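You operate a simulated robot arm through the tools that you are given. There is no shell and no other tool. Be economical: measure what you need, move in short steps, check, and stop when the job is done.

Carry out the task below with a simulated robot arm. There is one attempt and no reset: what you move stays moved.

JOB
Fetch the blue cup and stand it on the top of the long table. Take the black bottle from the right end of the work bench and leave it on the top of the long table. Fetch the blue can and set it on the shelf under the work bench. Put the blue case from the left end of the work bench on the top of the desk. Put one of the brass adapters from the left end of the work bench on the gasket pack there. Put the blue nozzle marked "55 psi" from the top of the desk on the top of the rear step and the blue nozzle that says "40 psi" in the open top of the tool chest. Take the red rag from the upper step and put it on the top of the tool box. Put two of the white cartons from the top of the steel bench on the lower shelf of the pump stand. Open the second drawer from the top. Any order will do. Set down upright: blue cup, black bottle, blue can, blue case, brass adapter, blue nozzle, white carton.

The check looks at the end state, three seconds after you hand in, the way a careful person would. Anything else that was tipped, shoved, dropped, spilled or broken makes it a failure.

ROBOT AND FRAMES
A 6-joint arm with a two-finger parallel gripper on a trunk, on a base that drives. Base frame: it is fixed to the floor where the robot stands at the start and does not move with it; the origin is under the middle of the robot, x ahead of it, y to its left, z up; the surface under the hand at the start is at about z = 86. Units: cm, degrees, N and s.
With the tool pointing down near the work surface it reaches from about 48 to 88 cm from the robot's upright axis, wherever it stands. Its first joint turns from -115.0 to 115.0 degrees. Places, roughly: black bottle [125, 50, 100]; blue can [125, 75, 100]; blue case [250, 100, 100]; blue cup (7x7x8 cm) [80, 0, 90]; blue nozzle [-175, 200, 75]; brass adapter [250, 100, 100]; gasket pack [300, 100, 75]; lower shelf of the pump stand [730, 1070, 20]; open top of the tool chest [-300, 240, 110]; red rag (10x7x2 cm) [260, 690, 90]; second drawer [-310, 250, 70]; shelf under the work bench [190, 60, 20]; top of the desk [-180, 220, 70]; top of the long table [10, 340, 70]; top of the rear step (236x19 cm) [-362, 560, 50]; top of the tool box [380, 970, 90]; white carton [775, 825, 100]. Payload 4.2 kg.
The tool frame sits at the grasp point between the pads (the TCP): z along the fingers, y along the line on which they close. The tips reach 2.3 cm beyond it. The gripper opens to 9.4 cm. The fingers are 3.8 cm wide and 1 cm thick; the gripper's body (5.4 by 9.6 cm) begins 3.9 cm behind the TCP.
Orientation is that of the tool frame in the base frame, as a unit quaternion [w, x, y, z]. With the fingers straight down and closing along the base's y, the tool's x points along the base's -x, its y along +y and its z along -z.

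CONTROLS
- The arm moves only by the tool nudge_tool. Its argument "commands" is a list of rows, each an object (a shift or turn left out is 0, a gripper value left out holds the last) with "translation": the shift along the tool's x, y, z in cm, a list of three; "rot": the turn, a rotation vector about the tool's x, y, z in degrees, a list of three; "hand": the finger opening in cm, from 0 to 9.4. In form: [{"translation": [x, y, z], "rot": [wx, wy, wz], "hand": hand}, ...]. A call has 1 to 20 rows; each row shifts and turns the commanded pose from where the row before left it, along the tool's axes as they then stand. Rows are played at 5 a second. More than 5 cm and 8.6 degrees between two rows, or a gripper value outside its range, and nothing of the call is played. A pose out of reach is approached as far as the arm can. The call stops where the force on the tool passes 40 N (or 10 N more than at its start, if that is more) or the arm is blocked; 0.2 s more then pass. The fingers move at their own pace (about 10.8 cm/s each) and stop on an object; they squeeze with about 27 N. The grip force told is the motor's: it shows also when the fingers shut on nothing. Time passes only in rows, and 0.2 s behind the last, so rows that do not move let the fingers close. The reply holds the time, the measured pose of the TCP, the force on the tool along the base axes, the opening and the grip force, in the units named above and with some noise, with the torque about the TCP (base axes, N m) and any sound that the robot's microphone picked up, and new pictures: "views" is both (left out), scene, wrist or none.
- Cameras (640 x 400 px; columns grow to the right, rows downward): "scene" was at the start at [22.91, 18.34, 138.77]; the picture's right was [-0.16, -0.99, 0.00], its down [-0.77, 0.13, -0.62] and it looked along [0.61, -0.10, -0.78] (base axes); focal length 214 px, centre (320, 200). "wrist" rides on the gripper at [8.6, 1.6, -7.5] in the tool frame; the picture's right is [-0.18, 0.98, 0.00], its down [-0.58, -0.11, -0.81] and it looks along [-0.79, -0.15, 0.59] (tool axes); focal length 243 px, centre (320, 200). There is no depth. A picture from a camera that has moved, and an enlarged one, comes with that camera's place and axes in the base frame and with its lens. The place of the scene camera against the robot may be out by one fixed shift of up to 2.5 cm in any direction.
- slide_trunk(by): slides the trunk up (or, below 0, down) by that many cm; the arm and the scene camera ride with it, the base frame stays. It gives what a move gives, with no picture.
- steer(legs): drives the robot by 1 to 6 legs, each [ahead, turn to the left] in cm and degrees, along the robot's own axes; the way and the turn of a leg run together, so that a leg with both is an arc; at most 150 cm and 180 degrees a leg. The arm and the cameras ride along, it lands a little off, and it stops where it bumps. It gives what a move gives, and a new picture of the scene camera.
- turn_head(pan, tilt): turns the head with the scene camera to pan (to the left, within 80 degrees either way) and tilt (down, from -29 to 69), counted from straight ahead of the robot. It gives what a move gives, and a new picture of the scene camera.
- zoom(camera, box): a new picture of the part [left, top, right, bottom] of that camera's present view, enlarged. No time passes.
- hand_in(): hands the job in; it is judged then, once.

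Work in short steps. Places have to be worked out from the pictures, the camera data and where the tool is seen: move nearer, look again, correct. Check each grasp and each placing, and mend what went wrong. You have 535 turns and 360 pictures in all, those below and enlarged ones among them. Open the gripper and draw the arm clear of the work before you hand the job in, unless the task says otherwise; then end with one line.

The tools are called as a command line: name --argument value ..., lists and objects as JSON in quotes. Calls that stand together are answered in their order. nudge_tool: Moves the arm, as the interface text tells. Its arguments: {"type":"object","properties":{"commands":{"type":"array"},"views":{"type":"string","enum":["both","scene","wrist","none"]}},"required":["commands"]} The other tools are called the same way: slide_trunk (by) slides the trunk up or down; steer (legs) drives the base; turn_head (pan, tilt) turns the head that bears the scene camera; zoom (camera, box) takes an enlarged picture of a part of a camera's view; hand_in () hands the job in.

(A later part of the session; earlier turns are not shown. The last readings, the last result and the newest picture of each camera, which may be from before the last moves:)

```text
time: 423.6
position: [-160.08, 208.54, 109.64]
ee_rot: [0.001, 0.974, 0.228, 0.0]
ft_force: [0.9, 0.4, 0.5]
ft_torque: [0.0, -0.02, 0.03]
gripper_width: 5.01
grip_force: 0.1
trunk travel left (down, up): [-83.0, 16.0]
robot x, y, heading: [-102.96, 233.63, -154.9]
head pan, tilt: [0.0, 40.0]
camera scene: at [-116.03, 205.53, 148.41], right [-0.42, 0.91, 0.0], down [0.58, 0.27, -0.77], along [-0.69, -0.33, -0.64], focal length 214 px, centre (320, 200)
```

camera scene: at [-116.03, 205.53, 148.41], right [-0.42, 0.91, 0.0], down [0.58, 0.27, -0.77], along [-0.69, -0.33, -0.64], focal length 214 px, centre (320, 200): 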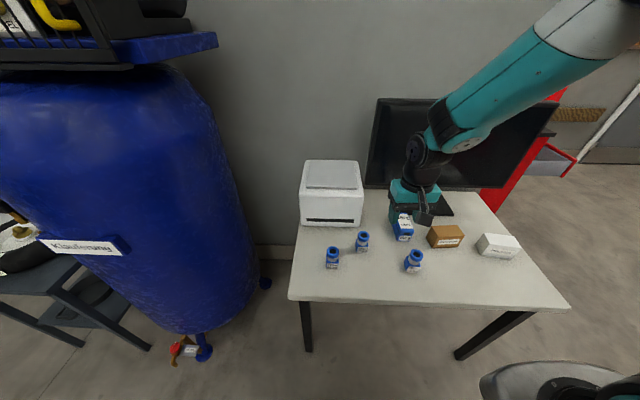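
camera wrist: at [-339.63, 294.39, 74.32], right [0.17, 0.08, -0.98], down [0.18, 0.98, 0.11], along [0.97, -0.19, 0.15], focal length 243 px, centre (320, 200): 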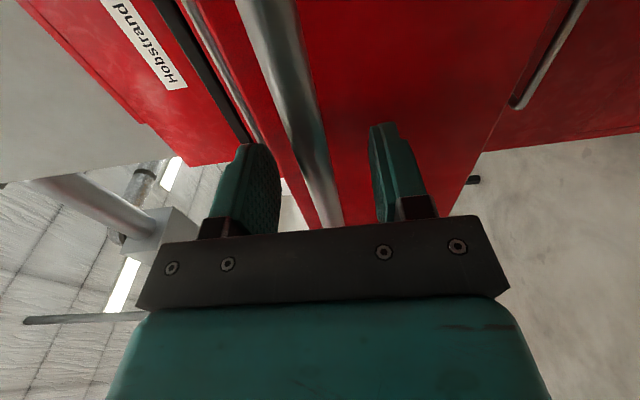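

The 55 psi nozzle is about 78 cm ahead. I extend the hand and look.

nudge_tool --commands '[{"translation": [-4, 1.3, 1.5], "hand": 7.5}, {"translation": [-4, 1.3, 1.5]}, {"translation": [-3, 1.3, 1.5]}, {"translation": [0, 0, 2]}, {"translation": [0, 0, 0]}]' --views "wrist"

```text
time: 424.8
position: [-168.09, 200.05, 103.23]
ee_rot: [0.001, 0.974, 0.228, -0.001]
ft_force: [-0.2, -0.2, 0.1]
ft_torque: [-0.01, 0.0, 0.01]
gripper_width: 7.5
grip_force: 0.1
trunk travel left (down, up): [-83.0, 16.0]
robot x, y, heading: [-103.06, 233.18, -155.1]
head pan, tilt: [0.0, 40.0]
camera wrist: at [-159.63, 202.58, 110.67], right [0.27, -0.96, 0.0], down [-0.57, -0.16, 0.81], along [-0.78, -0.22, -0.59], focal length 243 px, centre (320, 200)
```

wrist: 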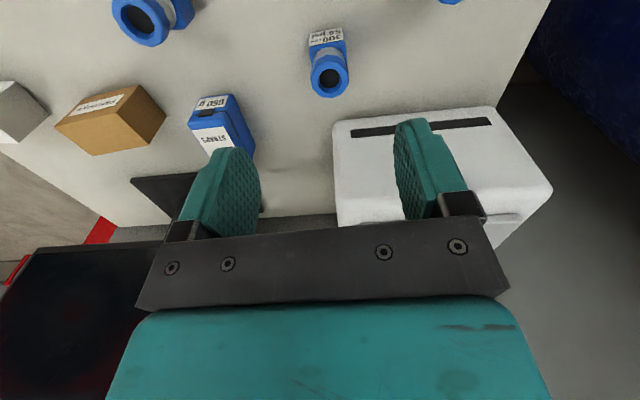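

The ring is at (-173.4, 197.6). I move over it, lower to z≈90 and verify.

nudge_tool --commands '[{"translation": [-2, 0, 3]}, {"translation": [-2, 0, 3]}, {"translation": [-1.8, 0, 3.5]}, {"translation": [0, 0, 3.5]}, {"translation": [0, 0, 0]}]' --views "wrist"

```text
time: 426.0
position: [-173.34, 197.4, 90.37]
ee_rot: [0.0, 0.974, 0.228, 0.0]
ft_force: [0.3, -0.3, 0.2]
ft_torque: [0.0, 0.02, -0.02]
gripper_width: 7.5
grip_force: 0.0
trunk travel left (down, up): [-83.0, 16.0]
robot x, y, heading: [-102.96, 233.47, -155.2]
head pan, tilt: [0.0, 40.0]
camera wrist: at [-164.96, 199.87, 97.79], right [0.27, -0.96, 0.0], down [-0.57, -0.16, 0.81], along [-0.78, -0.22, -0.59], focal length 243 px, centre (320, 200)
```

wrist: 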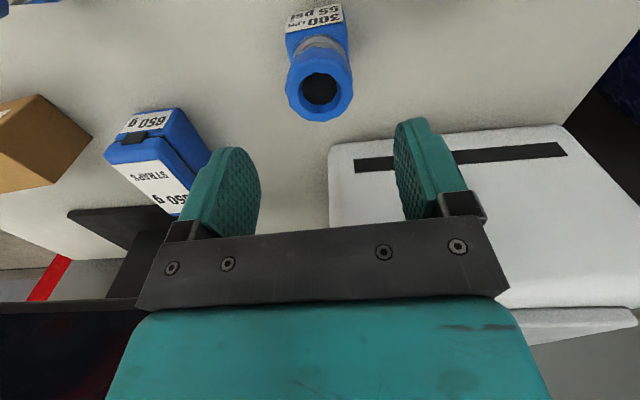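

Aligned. I descend to z≈81.2, close on the ring and lift.

nudge_tool --commands '[{"translation": [-0.3, 0, 4]}, {"translation": [0, 0, 4]}, {"translation": [0, 0, 1.1]}, {"translation": [0, 0, 0]}, {"hand": 0}, {"hand": 0}, {"hand": 0}, {"hand": 0}, {"translation": [0, 0, -2]}, {"translation": [0, 0, -3]}, {"translation": [0, 0, 0]}]' --views "wrist"

```text
time: 428.4
position: [-173.66, 197.19, 86.19]
ee_rot: [0.0, 0.974, 0.227, 0.0]
ft_force: [0.3, 0.7, -2.2]
ft_torque: [0.05, -0.01, 0.03]
gripper_width: 4.38
grip_force: 27.3
trunk travel left (down, up): [-83.0, 16.0]
robot x, y, heading: [-103.04, 233.29, -155.0]
head pan, tilt: [0.0, 40.0]
camera wrist: at [-165.11, 199.71, 93.62], right [0.27, -0.96, 0.0], down [-0.57, -0.16, 0.81], along [-0.78, -0.22, -0.59], focal length 243 px, centre (320, 200)
```

wrist: 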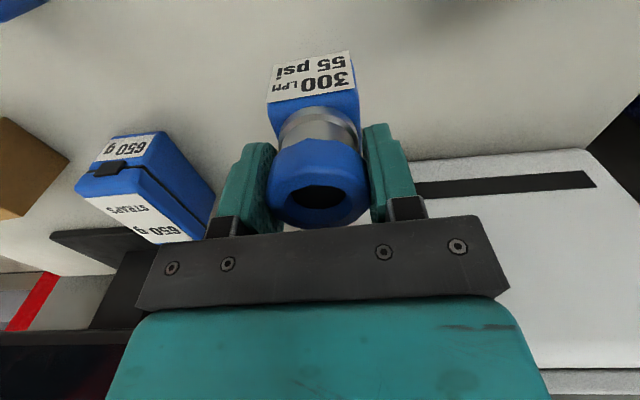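

The 55 psi nozzle is held. I lift, retract and take the gap back toward the truck's rear.

nudge_tool --commands '[{"translation": [0, 0, -4.5]}, {"translation": [0, 0, -4.5]}, {"translation": [0, 0, -4.5]}, {"translation": [2, 0, -4.5]}, {"translation": [4, 0, -2.8]}, {"translation": [4, 0, -2]}, {"translation": [4, 0, -1]}, {"translation": [4, 0, -1]}]' --views "none"

steer --legs '[[0, -75.1]]'

```text
time: 430.2
position: [-157.44, 205.36, 110.91]
ee_rot: [0.001, 0.974, 0.226, 0.001]
ft_force: [0.0, -0.5, -2.1]
ft_torque: [-0.01, -0.03, -0.03]
gripper_width: 4.41
grip_force: 27.0
trunk travel left (down, up): [-83.0, 16.0]
robot x, y, heading: [-103.2, 233.41, -154.9]
head pan, tilt: [0.0, 40.0]
```

```text
time: 433.9
position: [-142.74, 279.76, 110.72]
ee_rot: [0.0, 0.905, -0.426, 0.0]
ft_force: [-0.1, 0.3, -1.6]
ft_torque: [-0.01, 0.02, 0.01]
gripper_width: 4.38
grip_force: 27.3
trunk travel left (down, up): [-83.0, 16.0]
robot x, y, heading: [-103.28, 233.25, 128.6]
head pan, tilt: [0.0, 40.0]
camera scene: at [-132.87, 239.66, 148.4], right [0.78, 0.62, 0.0], down [0.4, -0.5, -0.77], along [-0.48, 0.6, -0.64], focal length 214 px, centre (320, 200)
```

scene: 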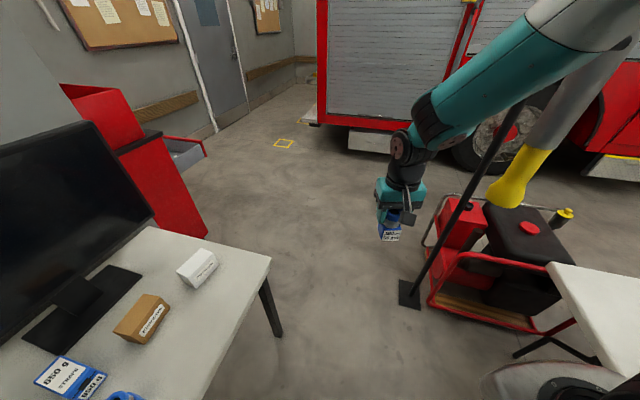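

The lane is clear as before. I drive through, then toward the area behind the truck.

steer --legs '[[150, 0], [35, 0], [0, 49], [150, 0], [0, -64], [60, 0]]'

```text
time: 458.3
position: [-412.31, 499.56, 110.82]
ee_rot: [0.0, 0.825, -0.565, 0.0]
ft_force: [1.0, 0.0, -2.6]
ft_torque: [0.01, 0.01, 0.02]
gripper_width: 4.4
grip_force: 27.6
trunk travel left (down, up): [-83.0, 16.0]
robot x, y, heading: [-389.49, 442.96, 110.1]
head pan, tilt: [0.0, 40.0]
camera scene: at [-415.56, 458.5, 148.4], right [0.94, 0.34, 0.0], down [0.22, -0.6, -0.77], along [-0.26, 0.72, -0.64], focal length 214 px, centre (320, 200)
```

scene: 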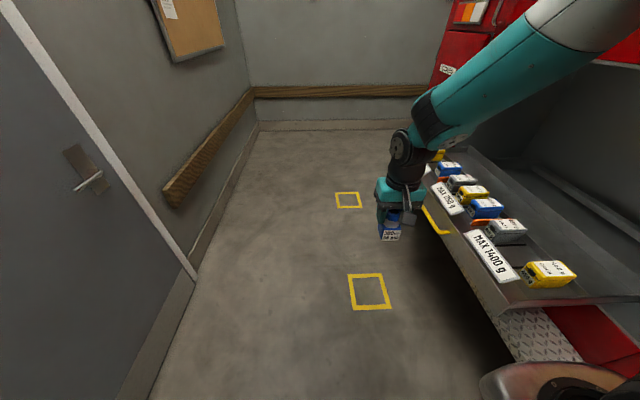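

I'm behind the truck, with the step and tray to my right. I look right with the head before turning.

turn_head --pan -75 --tilt 45

```text
time: 459.8
position: [-412.29, 499.55, 110.79]
ee_rot: [0.0, 0.826, -0.564, -0.001]
ft_force: [-0.2, 0.4, -2.1]
ft_torque: [0.03, 0.04, 0.01]
gripper_width: 4.4
grip_force: 27.3
trunk travel left (down, up): [-83.0, 16.0]
robot x, y, heading: [-389.56, 442.69, 109.9]
head pan, tilt: [-75.0, 45.0]
camera scene: at [-405.99, 455.21, 147.68], right [0.58, -0.82, 0.0], down [-0.58, -0.41, -0.71], along [0.58, 0.41, -0.71], focal length 214 px, centre (320, 200)
```

scene: 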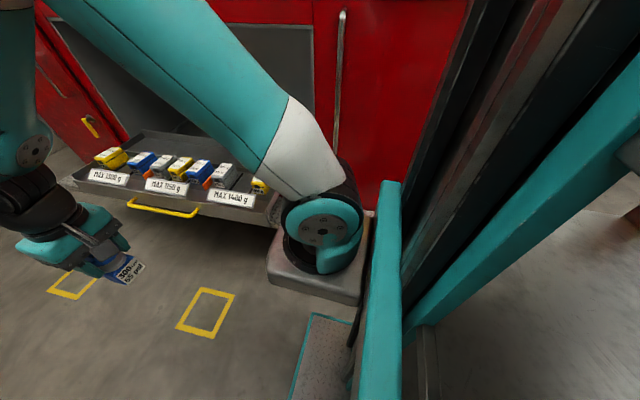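

The tray dominates here. I back up 55 cm and turn right 45° to see the rear step end properly.

turn_head --pan 0 --tilt 35

steer --legs '[[-60, 0], [0, -45]]'

```text
time: 461.2
position: [-412.3, 499.56, 110.77]
ee_rot: [0.0, 0.825, -0.564, 0.0]
ft_force: [-0.6, 0.7, -2.2]
ft_torque: [0.01, 0.03, 0.0]
gripper_width: 4.41
grip_force: 27.6
trunk travel left (down, up): [-83.0, 16.0]
robot x, y, heading: [-389.47, 443.03, 110.2]
head pan, tilt: [0.0, 35.0]
camera scene: at [-415.66, 458.79, 149.16], right [0.94, 0.34, 0.0], down [0.2, -0.54, -0.82], along [-0.28, 0.77, -0.57], focal length 214 px, centre (320, 200)
```

scene: 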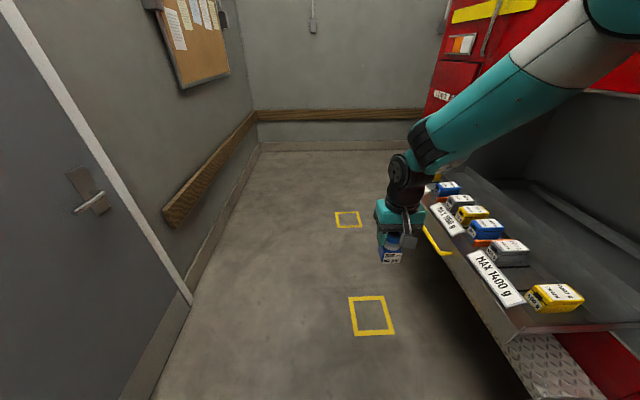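

```text
time: 466.7
position: [-345.04, 442.7, 110.95]
ee_rot: [-0.001, -0.545, 0.838, -0.001]
ft_force: [-1.0, 0.6, -2.9]
ft_torque: [0.03, 0.01, -0.01]
gripper_width: 4.39
grip_force: 26.6
trunk travel left (down, up): [-83.0, 16.0]
robot x, y, heading: [-369.26, 386.53, 64.8]
head pan, tilt: [0.0, 35.0]
camera scene: at [-376.23, 416.51, 149.16], right [0.91, -0.42, 0.0], down [-0.24, -0.52, -0.82], along [0.35, 0.74, -0.57], focal length 214 px, centre (320, 200)
```

scene: 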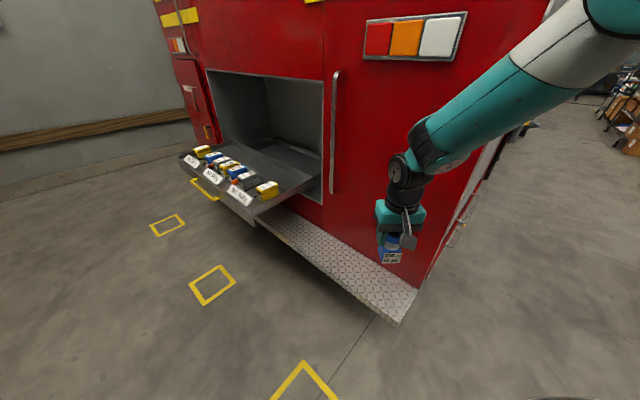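

The diamond-plate rear step's near end is free. My target is (-323, 470), so I turn slightly and drive 21 cm closer.

steer --legs '[[0, -3], [21, 0]]'

```text
time: 468.7
position: [-332.36, 459.84, 110.82]
ee_rot: [-0.001, -0.524, 0.852, 0.0]
ft_force: [-0.5, 0.0, -1.7]
ft_torque: [-0.02, 0.03, 0.0]
gripper_width: 4.45
grip_force: 26.9
trunk travel left (down, up): [-83.0, 16.0]
robot x, y, heading: [-359.03, 404.88, 62.0]
head pan, tilt: [0.0, 35.0]
camera scene: at [-364.79, 435.38, 149.16], right [0.88, -0.47, 0.0], down [-0.27, -0.51, -0.82], along [0.38, 0.72, -0.57], focal length 214 px, centre (320, 200)
```

scene: 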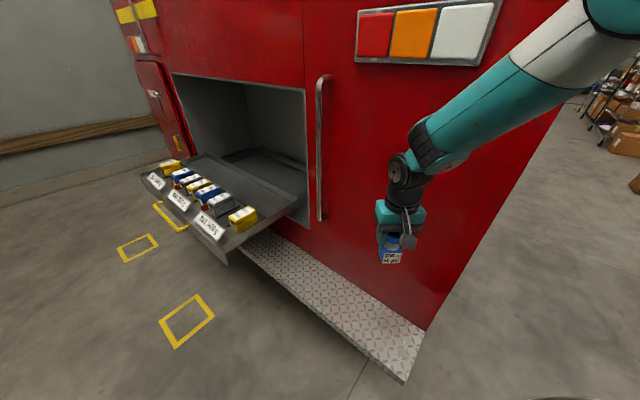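

The step spans s≈-124…-101. I move the nozzle over (-325, 465) and lower the trunk 40 cm.

nudge_tool --commands '[{"translation": [-2.7, -1.3, 0]}, {"translation": [-2.7, -1.3, 0]}, {"translation": [-2.7, -1.4, 0]}]' --views "none"

slide_trunk --by -40

nudge_tool --commands '[{"translation": [0, 0, 0]}]' --views "both"

```text
time: 469.5
position: [-325.17, 465.41, 110.85]
ee_rot: [-0.001, -0.524, 0.852, -0.001]
ft_force: [-0.3, -0.5, -2.0]
ft_torque: [0.03, -0.03, 0.0]
gripper_width: 4.39
grip_force: 26.6
trunk travel left (down, up): [-83.0, 16.0]
robot x, y, heading: [-359.55, 404.84, 62.0]
head pan, tilt: [0.0, 35.0]
```

```text
time: 473.4
position: [-325.16, 465.52, 70.87]
ee_rot: [-0.001, -0.524, 0.852, -0.001]
ft_force: [0.3, 0.2, -2.9]
ft_torque: [-0.01, 0.01, 0.0]
gripper_width: 4.4
grip_force: 27.4
trunk travel left (down, up): [-43.0, 56.0]
robot x, y, heading: [-358.79, 405.11, 62.1]
head pan, tilt: [0.0, 35.0]
```

```text
time: 473.8
position: [-325.12, 465.48, 70.8]
ee_rot: [-0.001, -0.524, 0.851, -0.001]
ft_force: [-0.6, 0.3, -2.8]
ft_torque: [0.01, -0.01, 0.0]
gripper_width: 4.4
grip_force: 27.2
trunk travel left (down, up): [-43.0, 56.0]
robot x, y, heading: [-359.09, 404.86, 62.0]
head pan, tilt: [0.0, 35.0]
camera scene: at [-364.79, 435.38, 109.16], right [0.88, -0.47, 0.0], down [-0.27, -0.51, -0.82], along [0.38, 0.72, -0.57], focal length 214 px, centre (320, 200)
camera wrist: at [-330.56, 458.54, 78.27], right [-0.79, 0.61, 0.0], down [0.36, 0.47, 0.81], along [0.49, 0.64, -0.59], focal length 243 px, centre (320, 200)
```

scene: 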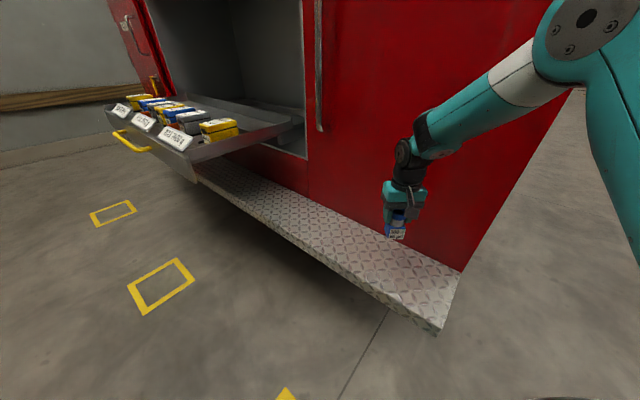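
wrist: 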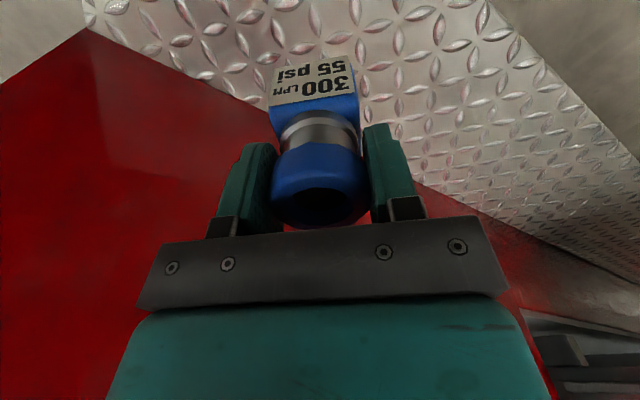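

The spot under the nozzle is well inside the step. I lower with small steps to contact.

nudge_tool --commands '[{"translation": [0, 0, 4]}, {"translation": [0, 0, 4]}, {"translation": [0, 0, 2]}, {"translation": [0, 0, 0.6]}, {"translation": [0, 0, 0.5]}, {"translation": [0, 0, 0.4]}, {"translation": [0, 0, 0.4]}, {"translation": [0, 0, 0.4]}, {"translation": [0, 0, 0.4]}, {"translation": [0, 0, 0.4]}, {"translation": [0, 0, 0.4]}, {"translation": [0, 0, 0.4]}]' --views "both"

```text
time: 476.4
position: [-325.13, 465.48, 57.2]
ee_rot: [0.001, -0.524, 0.852, 0.0]
ft_force: [3.6, -5.0, 21.5]
ft_torque: [-0.05, -0.02, -0.01]
gripper_width: 4.4
grip_force: 26.7
trunk travel left (down, up): [-43.0, 56.0]
robot x, y, heading: [-358.93, 405.14, 62.0]
head pan, tilt: [0.0, 35.0]
camera scene: at [-364.81, 435.31, 109.23], right [0.88, -0.47, 0.0], down [-0.27, -0.51, -0.82], along [0.39, 0.72, -0.57], focal length 214 px, centre (320, 200)
camera wrist: at [-330.58, 458.62, 64.53], right [-0.79, 0.61, 0.0], down [0.36, 0.47, 0.81], along [0.49, 0.64, -0.59], focal length 243 px, centre (320, 200)
```

scene: 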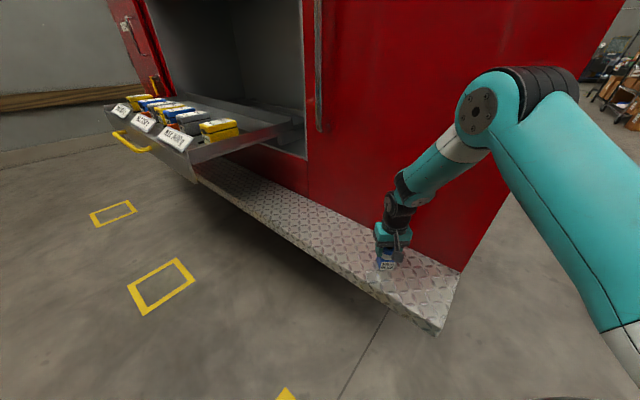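
wrist: 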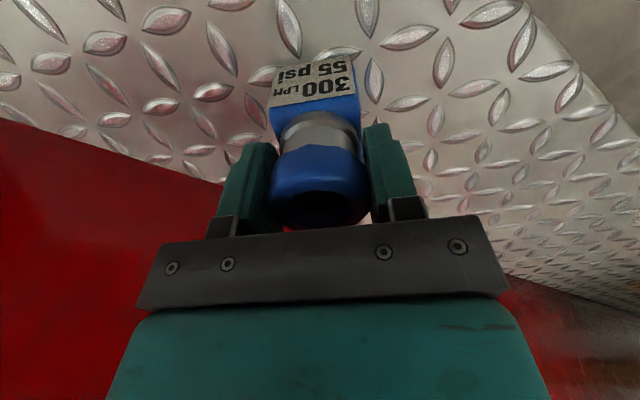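

Contact on the step. I ease, open and rise.

nudge_tool --commands '[{"translation": [0, 0, -0.4]}, {"translation": [0, 0, 0]}, {"hand": 5.2}, {"hand": 6.5}, {"hand": 7.5}, {"translation": [0, 0, -1.5]}, {"translation": [0, 0, -3]}, {"translation": [0, 0, -4]}, {"translation": [0, 0, -4]}, {"translation": [0, 0, -3]}, {"translation": [0, 0, 0]}]' --views "both"

```text
time: 478.8
position: [-325.18, 465.32, 73.04]
ee_rot: [0.0, -0.524, 0.852, -0.001]
ft_force: [0.1, 0.3, 0.2]
ft_torque: [0.01, -0.01, 0.0]
gripper_width: 7.49
grip_force: 0.1
trunk travel left (down, up): [-43.0, 56.0]
robot x, y, heading: [-359.1, 404.74, 62.4]
head pan, tilt: [0.0, 35.0]
camera scene: at [-364.8, 435.37, 109.16], right [0.88, -0.47, 0.0], down [-0.27, -0.51, -0.82], along [0.38, 0.72, -0.57], focal length 214 px, centre (320, 200)
camera wrist: at [-330.53, 458.42, 80.48], right [-0.79, 0.61, 0.0], down [0.36, 0.47, 0.81], along [0.49, 0.64, -0.59], focal length 243 px, centre (320, 200)
```

scene: 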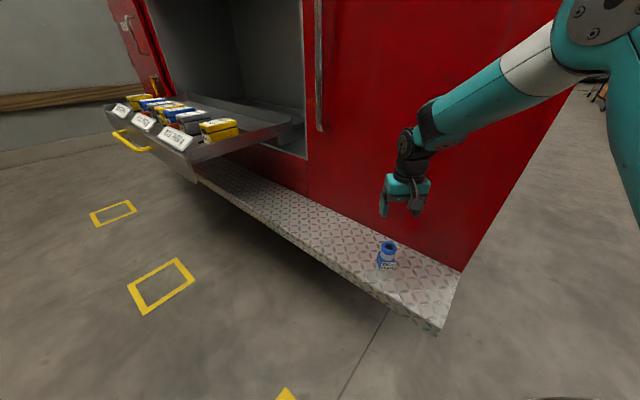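
wrist: 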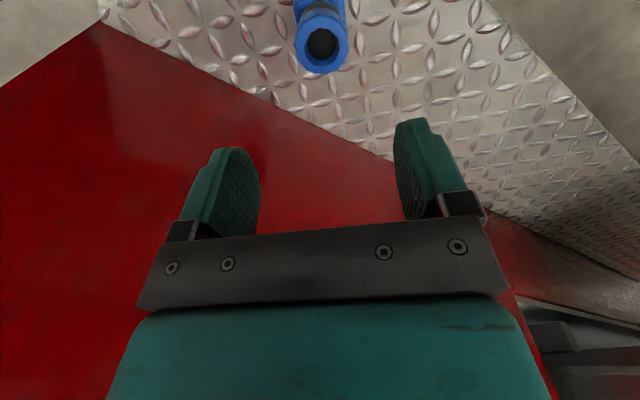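

The 55 psi nozzle stands on the rear step. Next is the rag on the truck's side step. I raise, retract, back away and head along the corridor beside the truck.

slide_trunk --by 40

nudge_tool --commands '[{"translation": [4, 1.5, 0], "hand": 9.4}, {"translation": [4, 1.5, 0]}, {"translation": [3, 1, 0]}]' --views "none"

steer --legs '[[-45, 0], [0, -45.5]]'

```text
time: 482.6
position: [-325.19, 465.33, 112.85]
ee_rot: [0.0, -0.523, 0.852, -0.001]
ft_force: [0.8, -0.5, 1.0]
ft_torque: [-0.02, 0.0, -0.01]
gripper_width: 7.49
grip_force: 0.0
trunk travel left (down, up): [-83.0, 16.0]
robot x, y, heading: [-358.84, 405.09, 62.0]
head pan, tilt: [0.0, 35.0]
```

```text
time: 483.4
position: [-333.67, 457.32, 112.67]
ee_rot: [0.0, -0.524, 0.852, 0.0]
ft_force: [0.4, -0.3, -0.4]
ft_torque: [-0.01, -0.01, 0.02]
gripper_width: 9.4
grip_force: 0.1
trunk travel left (down, up): [-83.0, 16.0]
robot x, y, heading: [-359.13, 404.87, 62.2]
head pan, tilt: [0.0, 35.0]
```

```text
time: 488.2
position: [-325.78, 384.36, 112.49]
ee_rot: [0.0, -0.165, 0.986, 0.0]
ft_force: [0.2, 0.2, -0.8]
ft_torque: [-0.04, 0.03, -0.02]
gripper_width: 9.39
grip_force: 0.1
trunk travel left (down, up): [-83.0, 16.0]
robot x, y, heading: [-380.51, 364.29, 17.9]
head pan, tilt: [0.0, 35.0]
camera scene: at [-363.28, 390.43, 149.16], right [0.3, -0.95, 0.0], down [-0.55, -0.17, -0.82], along [0.78, 0.25, -0.57], focal length 214 px, centre (320, 200)
```

scene: 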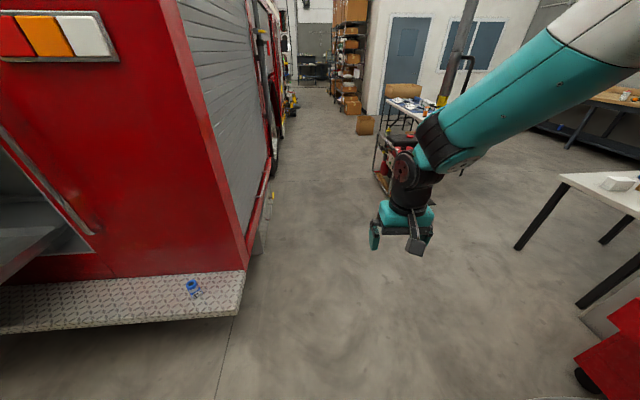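

The corridor is clear. I drive three long legs along the truck.

steer --legs '[[0, 2.6], [150, 0], [150, 0], [100, 0]]'

```text
time: 508.0
position: [53.96, 522.08, 112.59]
ee_rot: [-0.001, -0.182, 0.983, 0.0]
ft_force: [0.6, 0.1, -0.6]
ft_torque: [0.0, 0.0, -0.04]
gripper_width: 9.39
grip_force: 0.0
trunk travel left (down, up): [-83.0, 16.0]
robot x, y, heading: [0.1, 500.41, 19.9]
head pan, tilt: [0.0, 35.0]
camera scene: at [16.21, 526.89, 149.16], right [0.34, -0.94, 0.0], down [-0.54, -0.19, -0.82], along [0.77, 0.28, -0.57], focal length 214 px, centre (320, 200)
```

scene: 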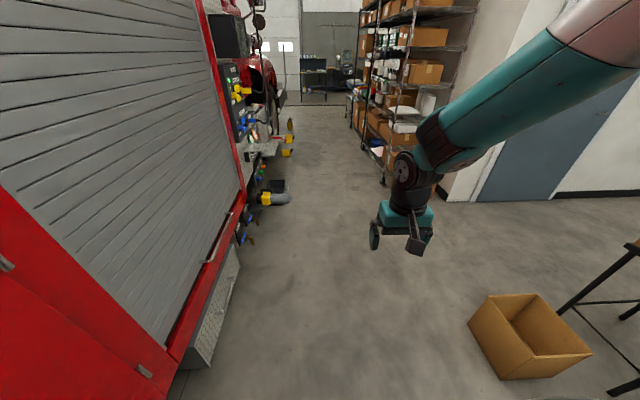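

The corridor ahead narrows: hoses on the truck side and a rack on the right. I continue 150 cm at n≈450 and look.

steer --legs '[[0, 1], [150, 0], [40, 0]]'

```text
time: 517.8
position: [228.65, 593.26, 112.53]
ee_rot: [-0.001, -0.204, 0.979, 0.0]
ft_force: [0.2, 0.8, -0.3]
ft_torque: [0.03, 0.04, 0.01]
gripper_width: 9.41
grip_force: 0.1
trunk travel left (down, up): [-83.0, 16.0]
robot x, y, heading: [175.85, 568.92, 22.2]
head pan, tilt: [0.0, 35.0]
camera scene: at [190.71, 596.35, 149.16], right [0.38, -0.93, 0.0], down [-0.53, -0.22, -0.82], along [0.76, 0.31, -0.57], focal length 214 px, centre (320, 200)
```

scene: 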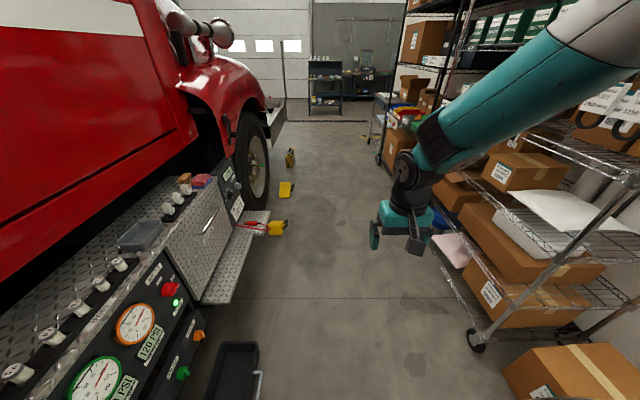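

The rag should be near pixel (205,181). I zoom in.

zoom --camera "scene" --box '[150, 150, 278, 230]'

```text
5.00 times, centred on (214, 190) of scene
camera zoom: at [190.71, 596.35, 149.16], right [0.38, -0.93, 0.0], down [-0.53, -0.22, -0.82], along [0.76, 0.31, -0.57], focal length 1072 px, centre (850, 250)
```

zoom: 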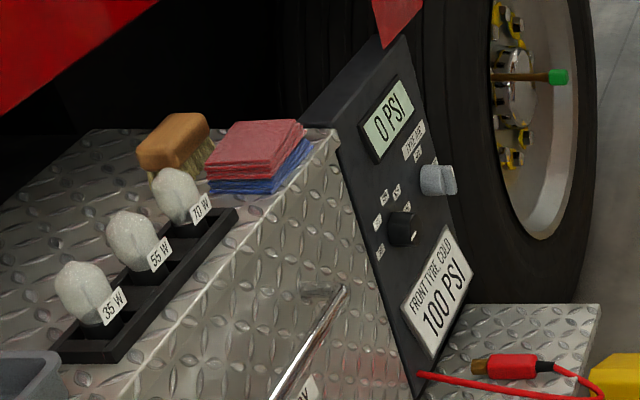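

The red rag lies folded on top of a blue rag, so I must take only the red one. I drive alongside, turn to face it and raise the hand a bit.

slide_trunk --by 12

steer --legs '[[122, 0], [0, 91]]'

```text
time: 519.3
position: [228.59, 593.25, 124.62]
ee_rot: [-0.001, -0.205, 0.979, 0.0]
ft_force: [0.1, -0.2, -1.0]
ft_torque: [-0.01, -0.01, 0.03]
gripper_width: 9.4
grip_force: 0.0
trunk travel left (down, up): [-95.0, 4.0]
robot x, y, heading: [175.88, 569.18, 22.1]
head pan, tilt: [0.0, 35.0]
```

```text
time: 529.4
position: [265.76, 667.82, 124.51]
ee_rot: [0.001, 0.839, -0.544, 0.001]
ft_force: [0.2, 0.1, 0.6]
ft_torque: [0.0, 0.0, 0.01]
gripper_width: 9.4
grip_force: 0.0
trunk travel left (down, up): [-95.0, 4.0]
robot x, y, heading: [290.71, 614.77, 112.6]
head pan, tilt: [0.0, 35.0]
camera scene: at [263.37, 629.63, 161.16], right [0.92, 0.39, 0.0], down [0.22, -0.53, -0.82], along [-0.32, 0.76, -0.57], focal length 214 px, centre (320, 200)
```

scene: 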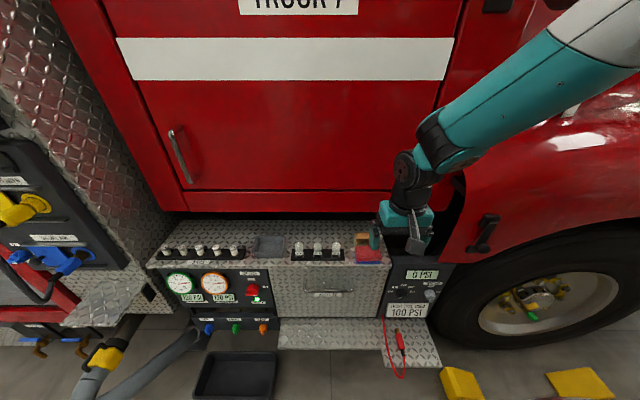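

The rag is at about (259, 689.5). I move over it for a wrist look.

nudge_tool --commands '[{"translation": [-4, 0.3, 2]}, {"translation": [-4, 0.3, 2.5]}, {"translation": [-4, 0.3, 2.5]}, {"translation": [-4, 0.2, 2.5]}, {"translation": [-2.5, 0, 2]}, {"translation": [0, 0, 0]}]' --views "wrist"

```text
time: 530.8
position: [257.31, 684.33, 112.88]
ee_rot: [0.0, 0.838, -0.545, 0.001]
ft_force: [-0.3, -0.4, -0.1]
ft_torque: [0.01, 0.04, -0.01]
gripper_width: 9.37
grip_force: 0.1
trunk travel left (down, up): [-95.0, 4.0]
robot x, y, heading: [290.57, 614.98, 113.0]
head pan, tilt: [0.0, 35.0]
camera wrist: at [259.36, 675.87, 120.44], right [-0.97, -0.23, 0.0], down [-0.14, 0.58, 0.81], along [-0.19, 0.78, -0.59], focal length 243 px, centre (320, 200)
```

wrist: 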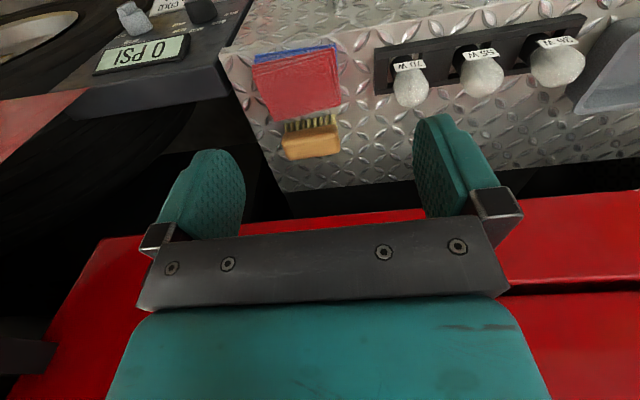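

The rag is about 10×7 cm with a brush right behind it and the blue rag underneath. I zoom in to measure the gaps.

zoom --camera "wrist" --box '[224, 30, 384, 190]'

```text
2.50 times, centred on (304, 110) of wrist
camera zoom: at [259.36, 675.87, 120.44], right [-0.97, -0.23, 0.0], down [-0.14, 0.58, 0.81], along [-0.19, 0.78, -0.59], focal length 606 px, centre (360, 425)
```

zoom: 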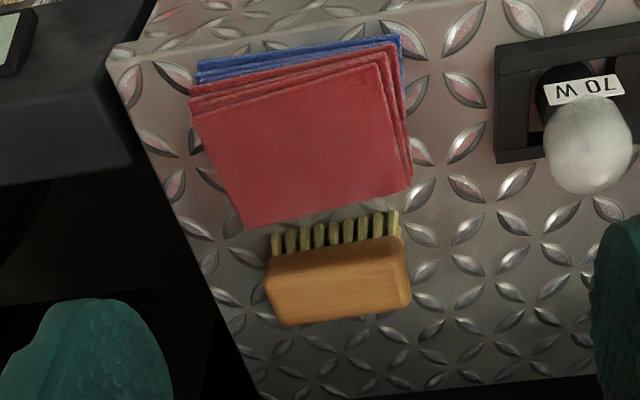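

There's about 3 cm between the rag and brush, enough for a finger. I rotate the gripper 90° so it closes front-to-back across the 7 cm side.

nudge_tool --commands '[{"rot": [0, 0, 8.2]}, {"rot": [0, 0, 8.2]}, {"rot": [0, 0, 8.2]}, {"rot": [0, 0, 8.2]}, {"rot": [0, 0, 8.2]}, {"rot": [0, 0, 8.2]}, {"rot": [0, 0, 8.2]}, {"rot": [0, 0, 8.2]}, {"rot": [0, 0, 8.2]}, {"rot": [0, 0, 8.2]}, {"rot": [0, 0, 8.0]}, {"translation": [0, 0, 0]}]' --views "wrist"

```text
time: 533.4
position: [257.35, 684.29, 113.02]
ee_rot: [0.0, -0.206, 0.978, -0.001]
ft_force: [0.6, -0.4, 0.7]
ft_torque: [-0.03, 0.02, -0.03]
gripper_width: 9.4
grip_force: 0.1
trunk travel left (down, up): [-95.0, 4.0]
robot x, y, heading: [290.5, 614.74, 112.9]
head pan, tilt: [0.0, 35.0]
camera wrist: at [248.79, 682.32, 120.51], right [-0.23, 0.97, 0.0], down [0.58, 0.14, 0.81], along [0.78, 0.18, -0.59], focal length 243 px, centre (320, 200)
```

wrist: 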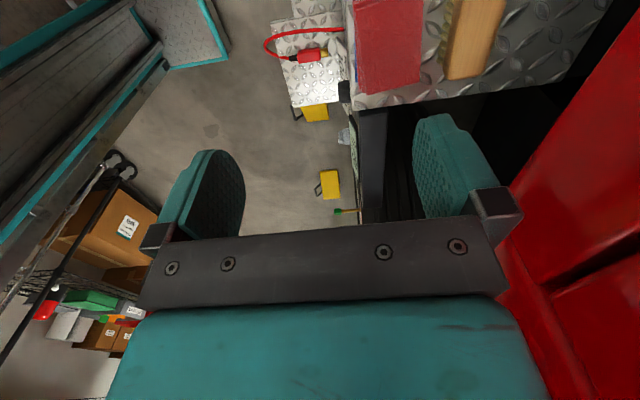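

Rotation OK. I move over the rag centre and lower to z≈104.

nudge_tool --commands '[{"translation": [-1.3, 2.2, 2]}, {"translation": [-1.3, 2.2, 3]}, {"translation": [-1.2, 2.1, 3]}, {"translation": [0, 0, 1]}, {"translation": [0, 0, 0]}]' --views "wrist"

```text
time: 534.6
position: [258.21, 691.61, 103.94]
ee_rot: [0.002, -0.209, 0.978, -0.001]
ft_force: [0.5, 0.1, -0.5]
ft_torque: [-0.01, 0.0, 0.01]
gripper_width: 9.38
grip_force: 0.0
trunk travel left (down, up): [-95.0, 4.0]
robot x, y, heading: [290.32, 614.91, 112.7]
head pan, tilt: [0.0, 35.0]
camera wrist: at [249.65, 689.67, 111.41], right [-0.23, 0.97, 0.0], down [0.58, 0.14, 0.81], along [0.78, 0.19, -0.59], focal length 243 px, centre (320, 200)
```

wrist: 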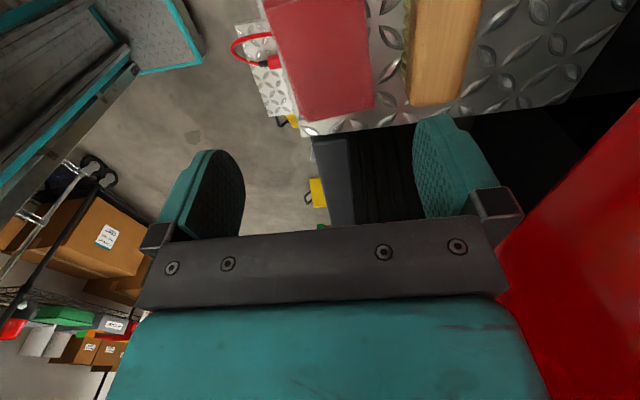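

I narrow the opening to 8.8, shift 0.5 forward and lower to z≈94.5 for a close look.

nudge_tool --commands '[{"translation": [0, 0.5, 3], "hand": 8.8}, {"translation": [0, 0, 3]}, {"translation": [0, 0, 2.5]}, {"translation": [0, 0, 1]}, {"translation": [0, 0, 0]}]' --views "both"

```text
time: 535.8
position: [258.16, 692.05, 94.48]
ee_rot: [0.0, -0.209, 0.978, -0.001]
ft_force: [0.6, 0.9, -0.2]
ft_torque: [-0.01, 0.0, -0.03]
gripper_width: 8.77
grip_force: 0.1
trunk travel left (down, up): [-95.0, 4.0]
robot x, y, heading: [290.27, 614.91, 112.7]
head pan, tilt: [0.0, 35.0]
camera scene: at [263.37, 629.64, 161.16], right [0.92, 0.39, 0.0], down [0.22, -0.53, -0.82], along [-0.32, 0.76, -0.57], focal length 214 px, centre (320, 200)
camera wrist: at [249.57, 690.07, 102.01], right [-0.23, 0.97, 0.0], down [0.58, 0.14, 0.81], along [0.78, 0.19, -0.59], focal length 243 px, centre (320, 200)
```

scene: 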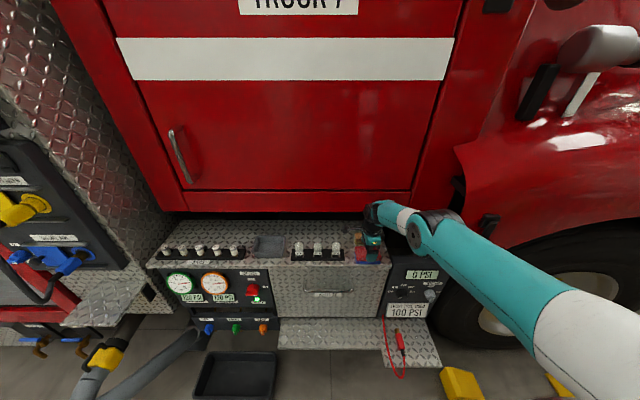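
wrist: 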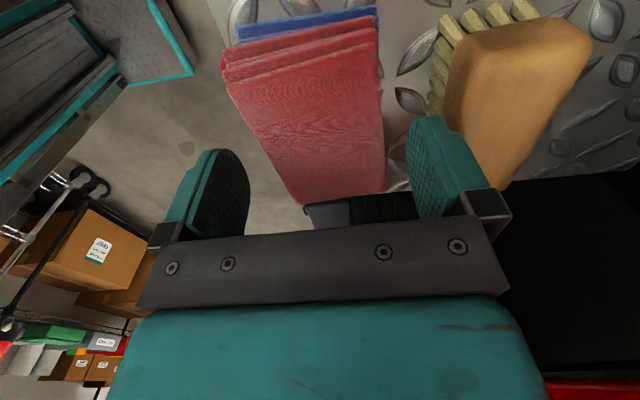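

Geometry checks out: rag top is z≈91.5 and the brush face is 1 cm beyond the finger. I lower so the tips reach z≈90.1 and close gently.

nudge_tool --commands '[{"translation": [0, 0, 1.2]}, {"translation": [0, 0, 0.9]}, {"translation": [0, 0, 0]}, {"hand": 6.5}, {"hand": 5}, {"hand": 0}, {"hand": 0}, {"hand": 0}]' --views "wrist"

```text
time: 537.6
position: [257.98, 691.84, 92.5]
ee_rot: [0.0, -0.208, 0.978, 0.0]
ft_force: [-0.1, 0.0, 0.7]
ft_torque: [0.05, 0.01, 0.0]
gripper_width: 6.62
grip_force: 27.0
trunk travel left (down, up): [-95.0, 4.0]
robot x, y, heading: [290.35, 614.92, 112.6]
head pan, tilt: [0.0, 35.0]
camera wrist: at [249.47, 690.04, 100.02], right [-0.23, 0.97, 0.0], down [0.58, 0.14, 0.81], along [0.78, 0.19, -0.59], focal length 243 px, centre (320, 200)
```

wrist: 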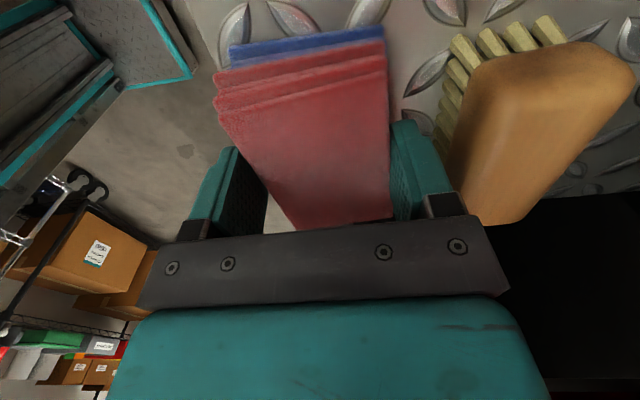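

Gripped at 6.6 cm. I lift 4 cm and check the blue rag stays.

nudge_tool --commands '[{"translation": [0, 0, -0.8]}, {"translation": [0, 0, -1]}, {"translation": [0, 0, -1.5]}, {"translation": [0, 0, -2]}, {"translation": [0, 0, 0]}]' --views "wrist"

```text
time: 538.8
position: [257.98, 692.25, 97.61]
ee_rot: [0.0, -0.208, 0.978, 0.0]
ft_force: [0.5, 0.7, -1.5]
ft_torque: [-0.01, 0.04, 0.01]
gripper_width: 6.61
grip_force: 26.9
trunk travel left (down, up): [-95.0, 4.0]
robot x, y, heading: [290.58, 615.21, 112.9]
head pan, tilt: [0.0, 35.0]
camera wrist: at [249.31, 690.26, 105.18], right [-0.23, 0.97, 0.0], down [0.58, 0.14, 0.81], along [0.78, 0.19, -0.59], focal length 243 px, centre (320, 200)
```

wrist: 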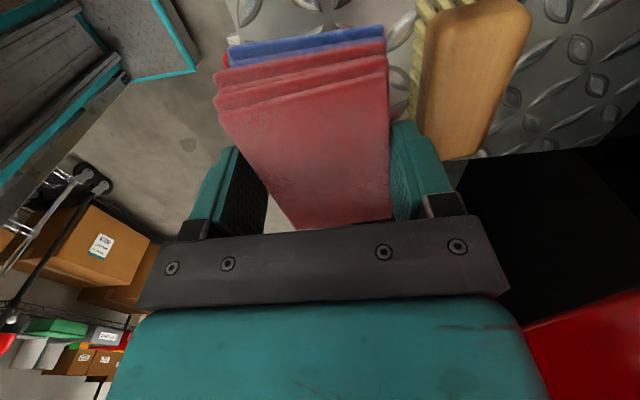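

The blue layer rose with it, so it's one folded rag about 2 cm thick with a blue underside. I raise and retract, then continue forward along the corridor toward the tool box.

nudge_tool --commands '[{"translation": [0, 0, -4.5]}, {"translation": [0, 0, -4.5]}, {"translation": [0, -1, -4.5]}, {"translation": [0, -3, -3.5]}, {"translation": [0, -4.5, -1]}, {"translation": [0, -4.5, -1]}, {"translation": [0, -4.5, 0]}, {"translation": [0, -4, 0]}]' --views "scene"

steer --legs '[[0, -90], [140, 0]]'

```text
time: 540.6
position: [266.39, 672.82, 116.64]
ee_rot: [0.0, -0.207, 0.978, 0.001]
ft_force: [-0.3, -0.2, -1.0]
ft_torque: [0.01, 0.04, 0.0]
gripper_width: 6.58
grip_force: 26.9
trunk travel left (down, up): [-95.0, 4.0]
robot x, y, heading: [290.55, 615.06, 112.5]
head pan, tilt: [0.0, 35.0]
camera scene: at [263.35, 629.67, 161.15], right [0.92, 0.39, 0.0], down [0.22, -0.53, -0.82], along [-0.32, 0.76, -0.57], focal length 214 px, centre (320, 200)
```

scene: 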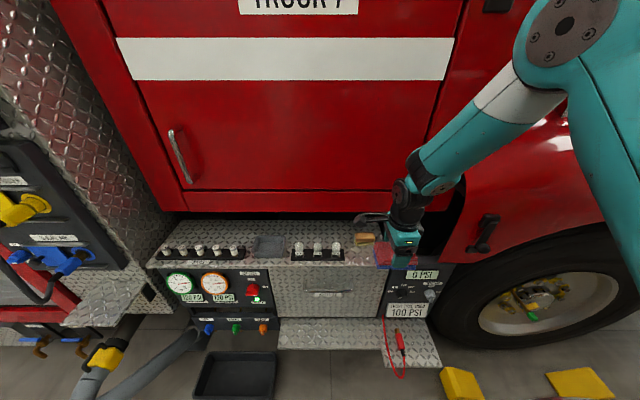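

```text
time: 551.6
position: [480.87, 687.61, 116.64]
ee_rot: [0.0, 0.555, 0.832, -0.001]
ft_force: [-0.6, 0.4, -0.4]
ft_torque: [0.0, -0.01, 0.02]
gripper_width: 6.54
grip_force: 26.8
trunk travel left (down, up): [-95.0, 4.0]
robot x, y, heading: [422.31, 664.98, 21.0]
head pan, tilt: [0.0, 35.0]
camera scene: at [438.02, 691.97, 161.16], right [0.36, -0.93, 0.0], down [-0.53, -0.21, -0.82], along [0.76, 0.3, -0.57], focal length 214 px, centre (320, 200)
```

scene: 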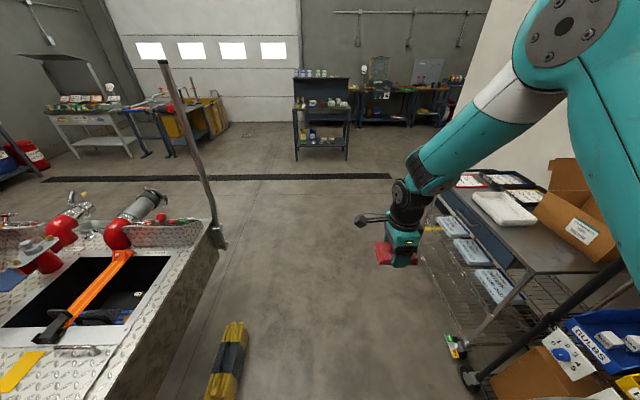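

I'm alongside the truck's front. I look left for the tool box.

turn_head --pan 50 --tilt 25

```text
time: 552.8
position: [480.94, 687.47, 116.65]
ee_rot: [-0.001, 0.556, 0.831, -0.001]
ft_force: [0.4, -0.8, -0.1]
ft_torque: [0.02, -0.03, -0.01]
gripper_width: 6.55
grip_force: 27.3
trunk travel left (down, up): [-95.0, 4.0]
robot x, y, heading: [422.28, 665.1, 21.0]
head pan, tilt: [50.0, 25.0]
camera scene: at [432.79, 697.51, 162.73], right [0.95, -0.32, 0.0], down [-0.14, -0.4, -0.91], along [0.29, 0.86, -0.42], focal length 214 px, centre (320, 200)
```

scene: 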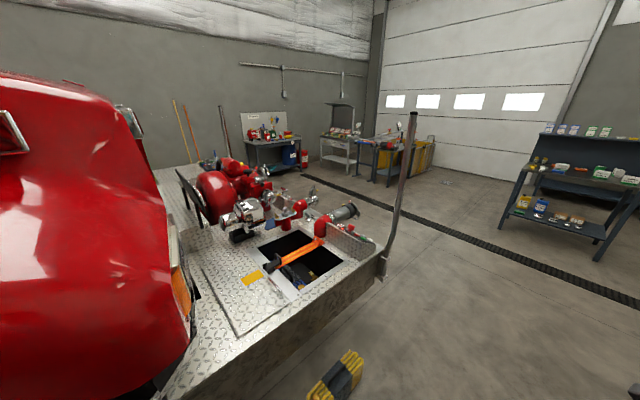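

The tool box should be near pixel (202,165), at the far side of the bumper. I zoom in.

zoom --camera "scene" --box '[140, 90, 396, 250]'

```text
2.50 times, centred on (268, 170) of scene
camera zoom: at [432.79, 697.51, 162.73], right [0.95, -0.32, 0.0], down [-0.14, -0.4, -0.91], along [0.29, 0.86, -0.42], focal length 536 px, centre (450, 275)
```

zoom: 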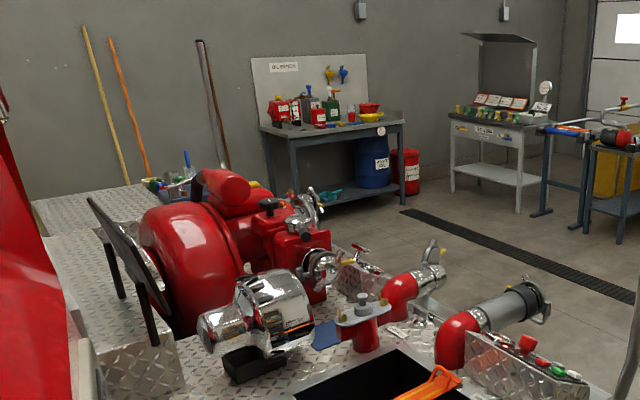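

The tool box is the diamond-plate box on the far side of the front bumper. I drive around the front of the truck, stopping to look.

turn_head --pan 0 --tilt 35

steer --legs '[[150, 0], [50, 0], [0, 92], [120, 0]]'

```text
time: 553.9
position: [480.91, 687.57, 116.52]
ee_rot: [0.0, 0.556, 0.831, -0.001]
ft_force: [0.1, 0.5, -0.4]
ft_torque: [0.04, -0.02, 0.01]
gripper_width: 6.54
grip_force: 26.9
trunk travel left (down, up): [-95.0, 4.0]
robot x, y, heading: [422.48, 665.24, 21.4]
head pan, tilt: [0.0, 35.0]
camera scene: at [438.03, 691.98, 161.16], right [0.36, -0.93, 0.0], down [-0.53, -0.21, -0.82], along [0.76, 0.3, -0.57], focal length 214 px, centre (320, 200)
```

scene: 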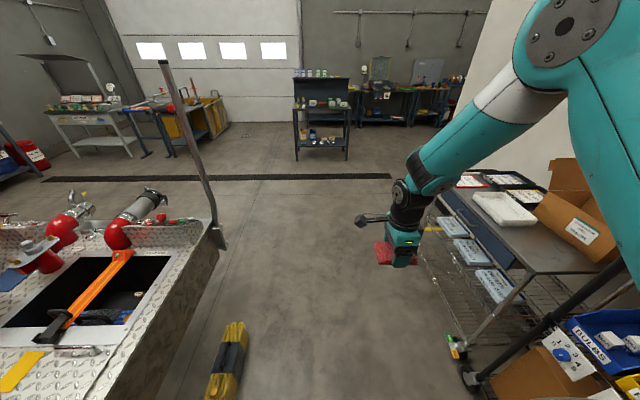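

```text
time: 573.3
position: [533.01, 909.59, 116.63]
ee_rot: [0.001, -0.207, 0.978, -0.001]
ft_force: [0.1, 0.0, -0.4]
ft_torque: [0.0, 0.01, 0.03]
gripper_width: 6.51
grip_force: 27.0
trunk travel left (down, up): [-95.0, 4.0]
robot x, y, heading: [556.87, 851.73, 112.6]
head pan, tilt: [0.0, 35.0]
camera scene: at [529.89, 866.31, 161.16], right [0.92, 0.39, 0.0], down [0.22, -0.53, -0.82], along [-0.32, 0.76, -0.57], focal length 214 px, centre (320, 200)
```

scene: 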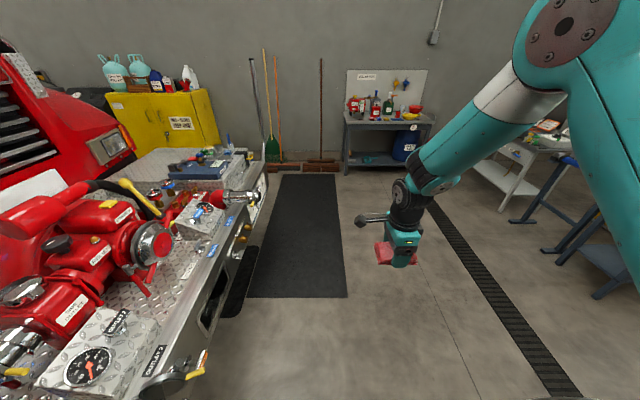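

The tool box is the diamond-plate box with items at about (384, 967). I drive alongside its front and turn to face it.

steer --legs '[[150, 0], [25, 0], [0, 91]]'

```text
time: 586.1
position: [430.78, 979.29, 116.63]
ee_rot: [0.0, 0.869, -0.495, 0.0]
ft_force: [-0.2, 0.2, 0.3]
ft_torque: [-0.02, 0.0, 0.03]
gripper_width: 6.5
grip_force: 27.0
trunk travel left (down, up): [-95.0, 4.0]
robot x, y, heading: [485.27, 1009.46, -150.7]
head pan, tilt: [0.0, 35.0]
camera scene: at [474.34, 981.03, 161.16], right [-0.49, 0.87, 0.0], down [0.5, 0.28, -0.82], along [-0.71, -0.4, -0.57], focal length 214 px, centre (320, 200)
```

scene: 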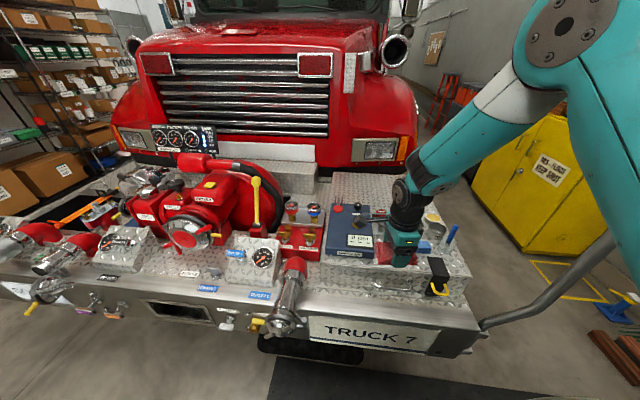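

I zoom on the tool box top to find free space.

zoom --camera "scene" --box '[270, 160, 494, 300]'

nudge_tool --commands '[{"translation": [0, 0, 0]}]' --views "wrist"

```text
2.86 times, centred on (382, 230) of scene
camera zoom: at [474.34, 981.03, 161.16], right [-0.49, 0.87, 0.0], down [0.5, 0.28, -0.82], along [-0.71, -0.4, -0.57], focal length 613 px, centre (143, 114)
```

zoom: 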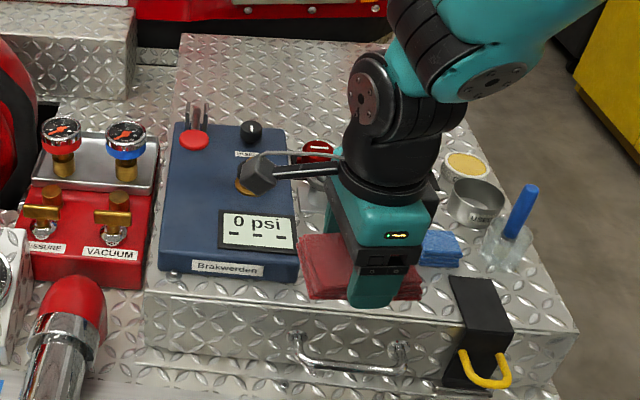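

```text
time: 586.5
position: [430.63, 979.31, 116.64]
ee_rot: [-0.001, 0.868, -0.496, 0.001]
ft_force: [0.3, 0.4, 0.2]
ft_torque: [-0.02, 0.02, 0.0]
gripper_width: 6.52
grip_force: 26.6
trunk travel left (down, up): [-95.0, 4.0]
robot x, y, heading: [485.68, 1009.96, -150.4]
head pan, tilt: [0.0, 35.0]
camera wrist: at [433.73, 971.06, 124.08], right [-0.94, -0.34, 0.0], down [-0.2, 0.56, 0.81], along [-0.27, 0.76, -0.59], focal length 243 px, centre (320, 200)
```

wrist: 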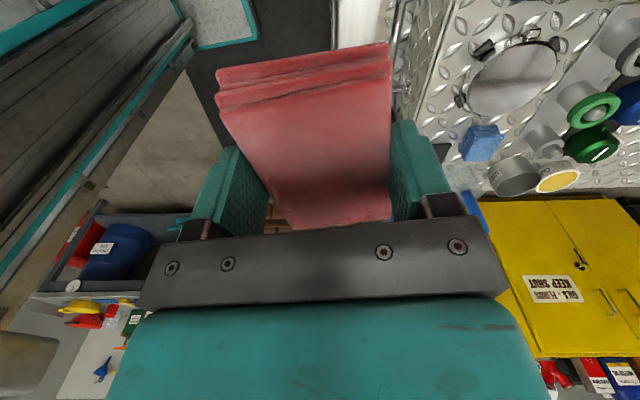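

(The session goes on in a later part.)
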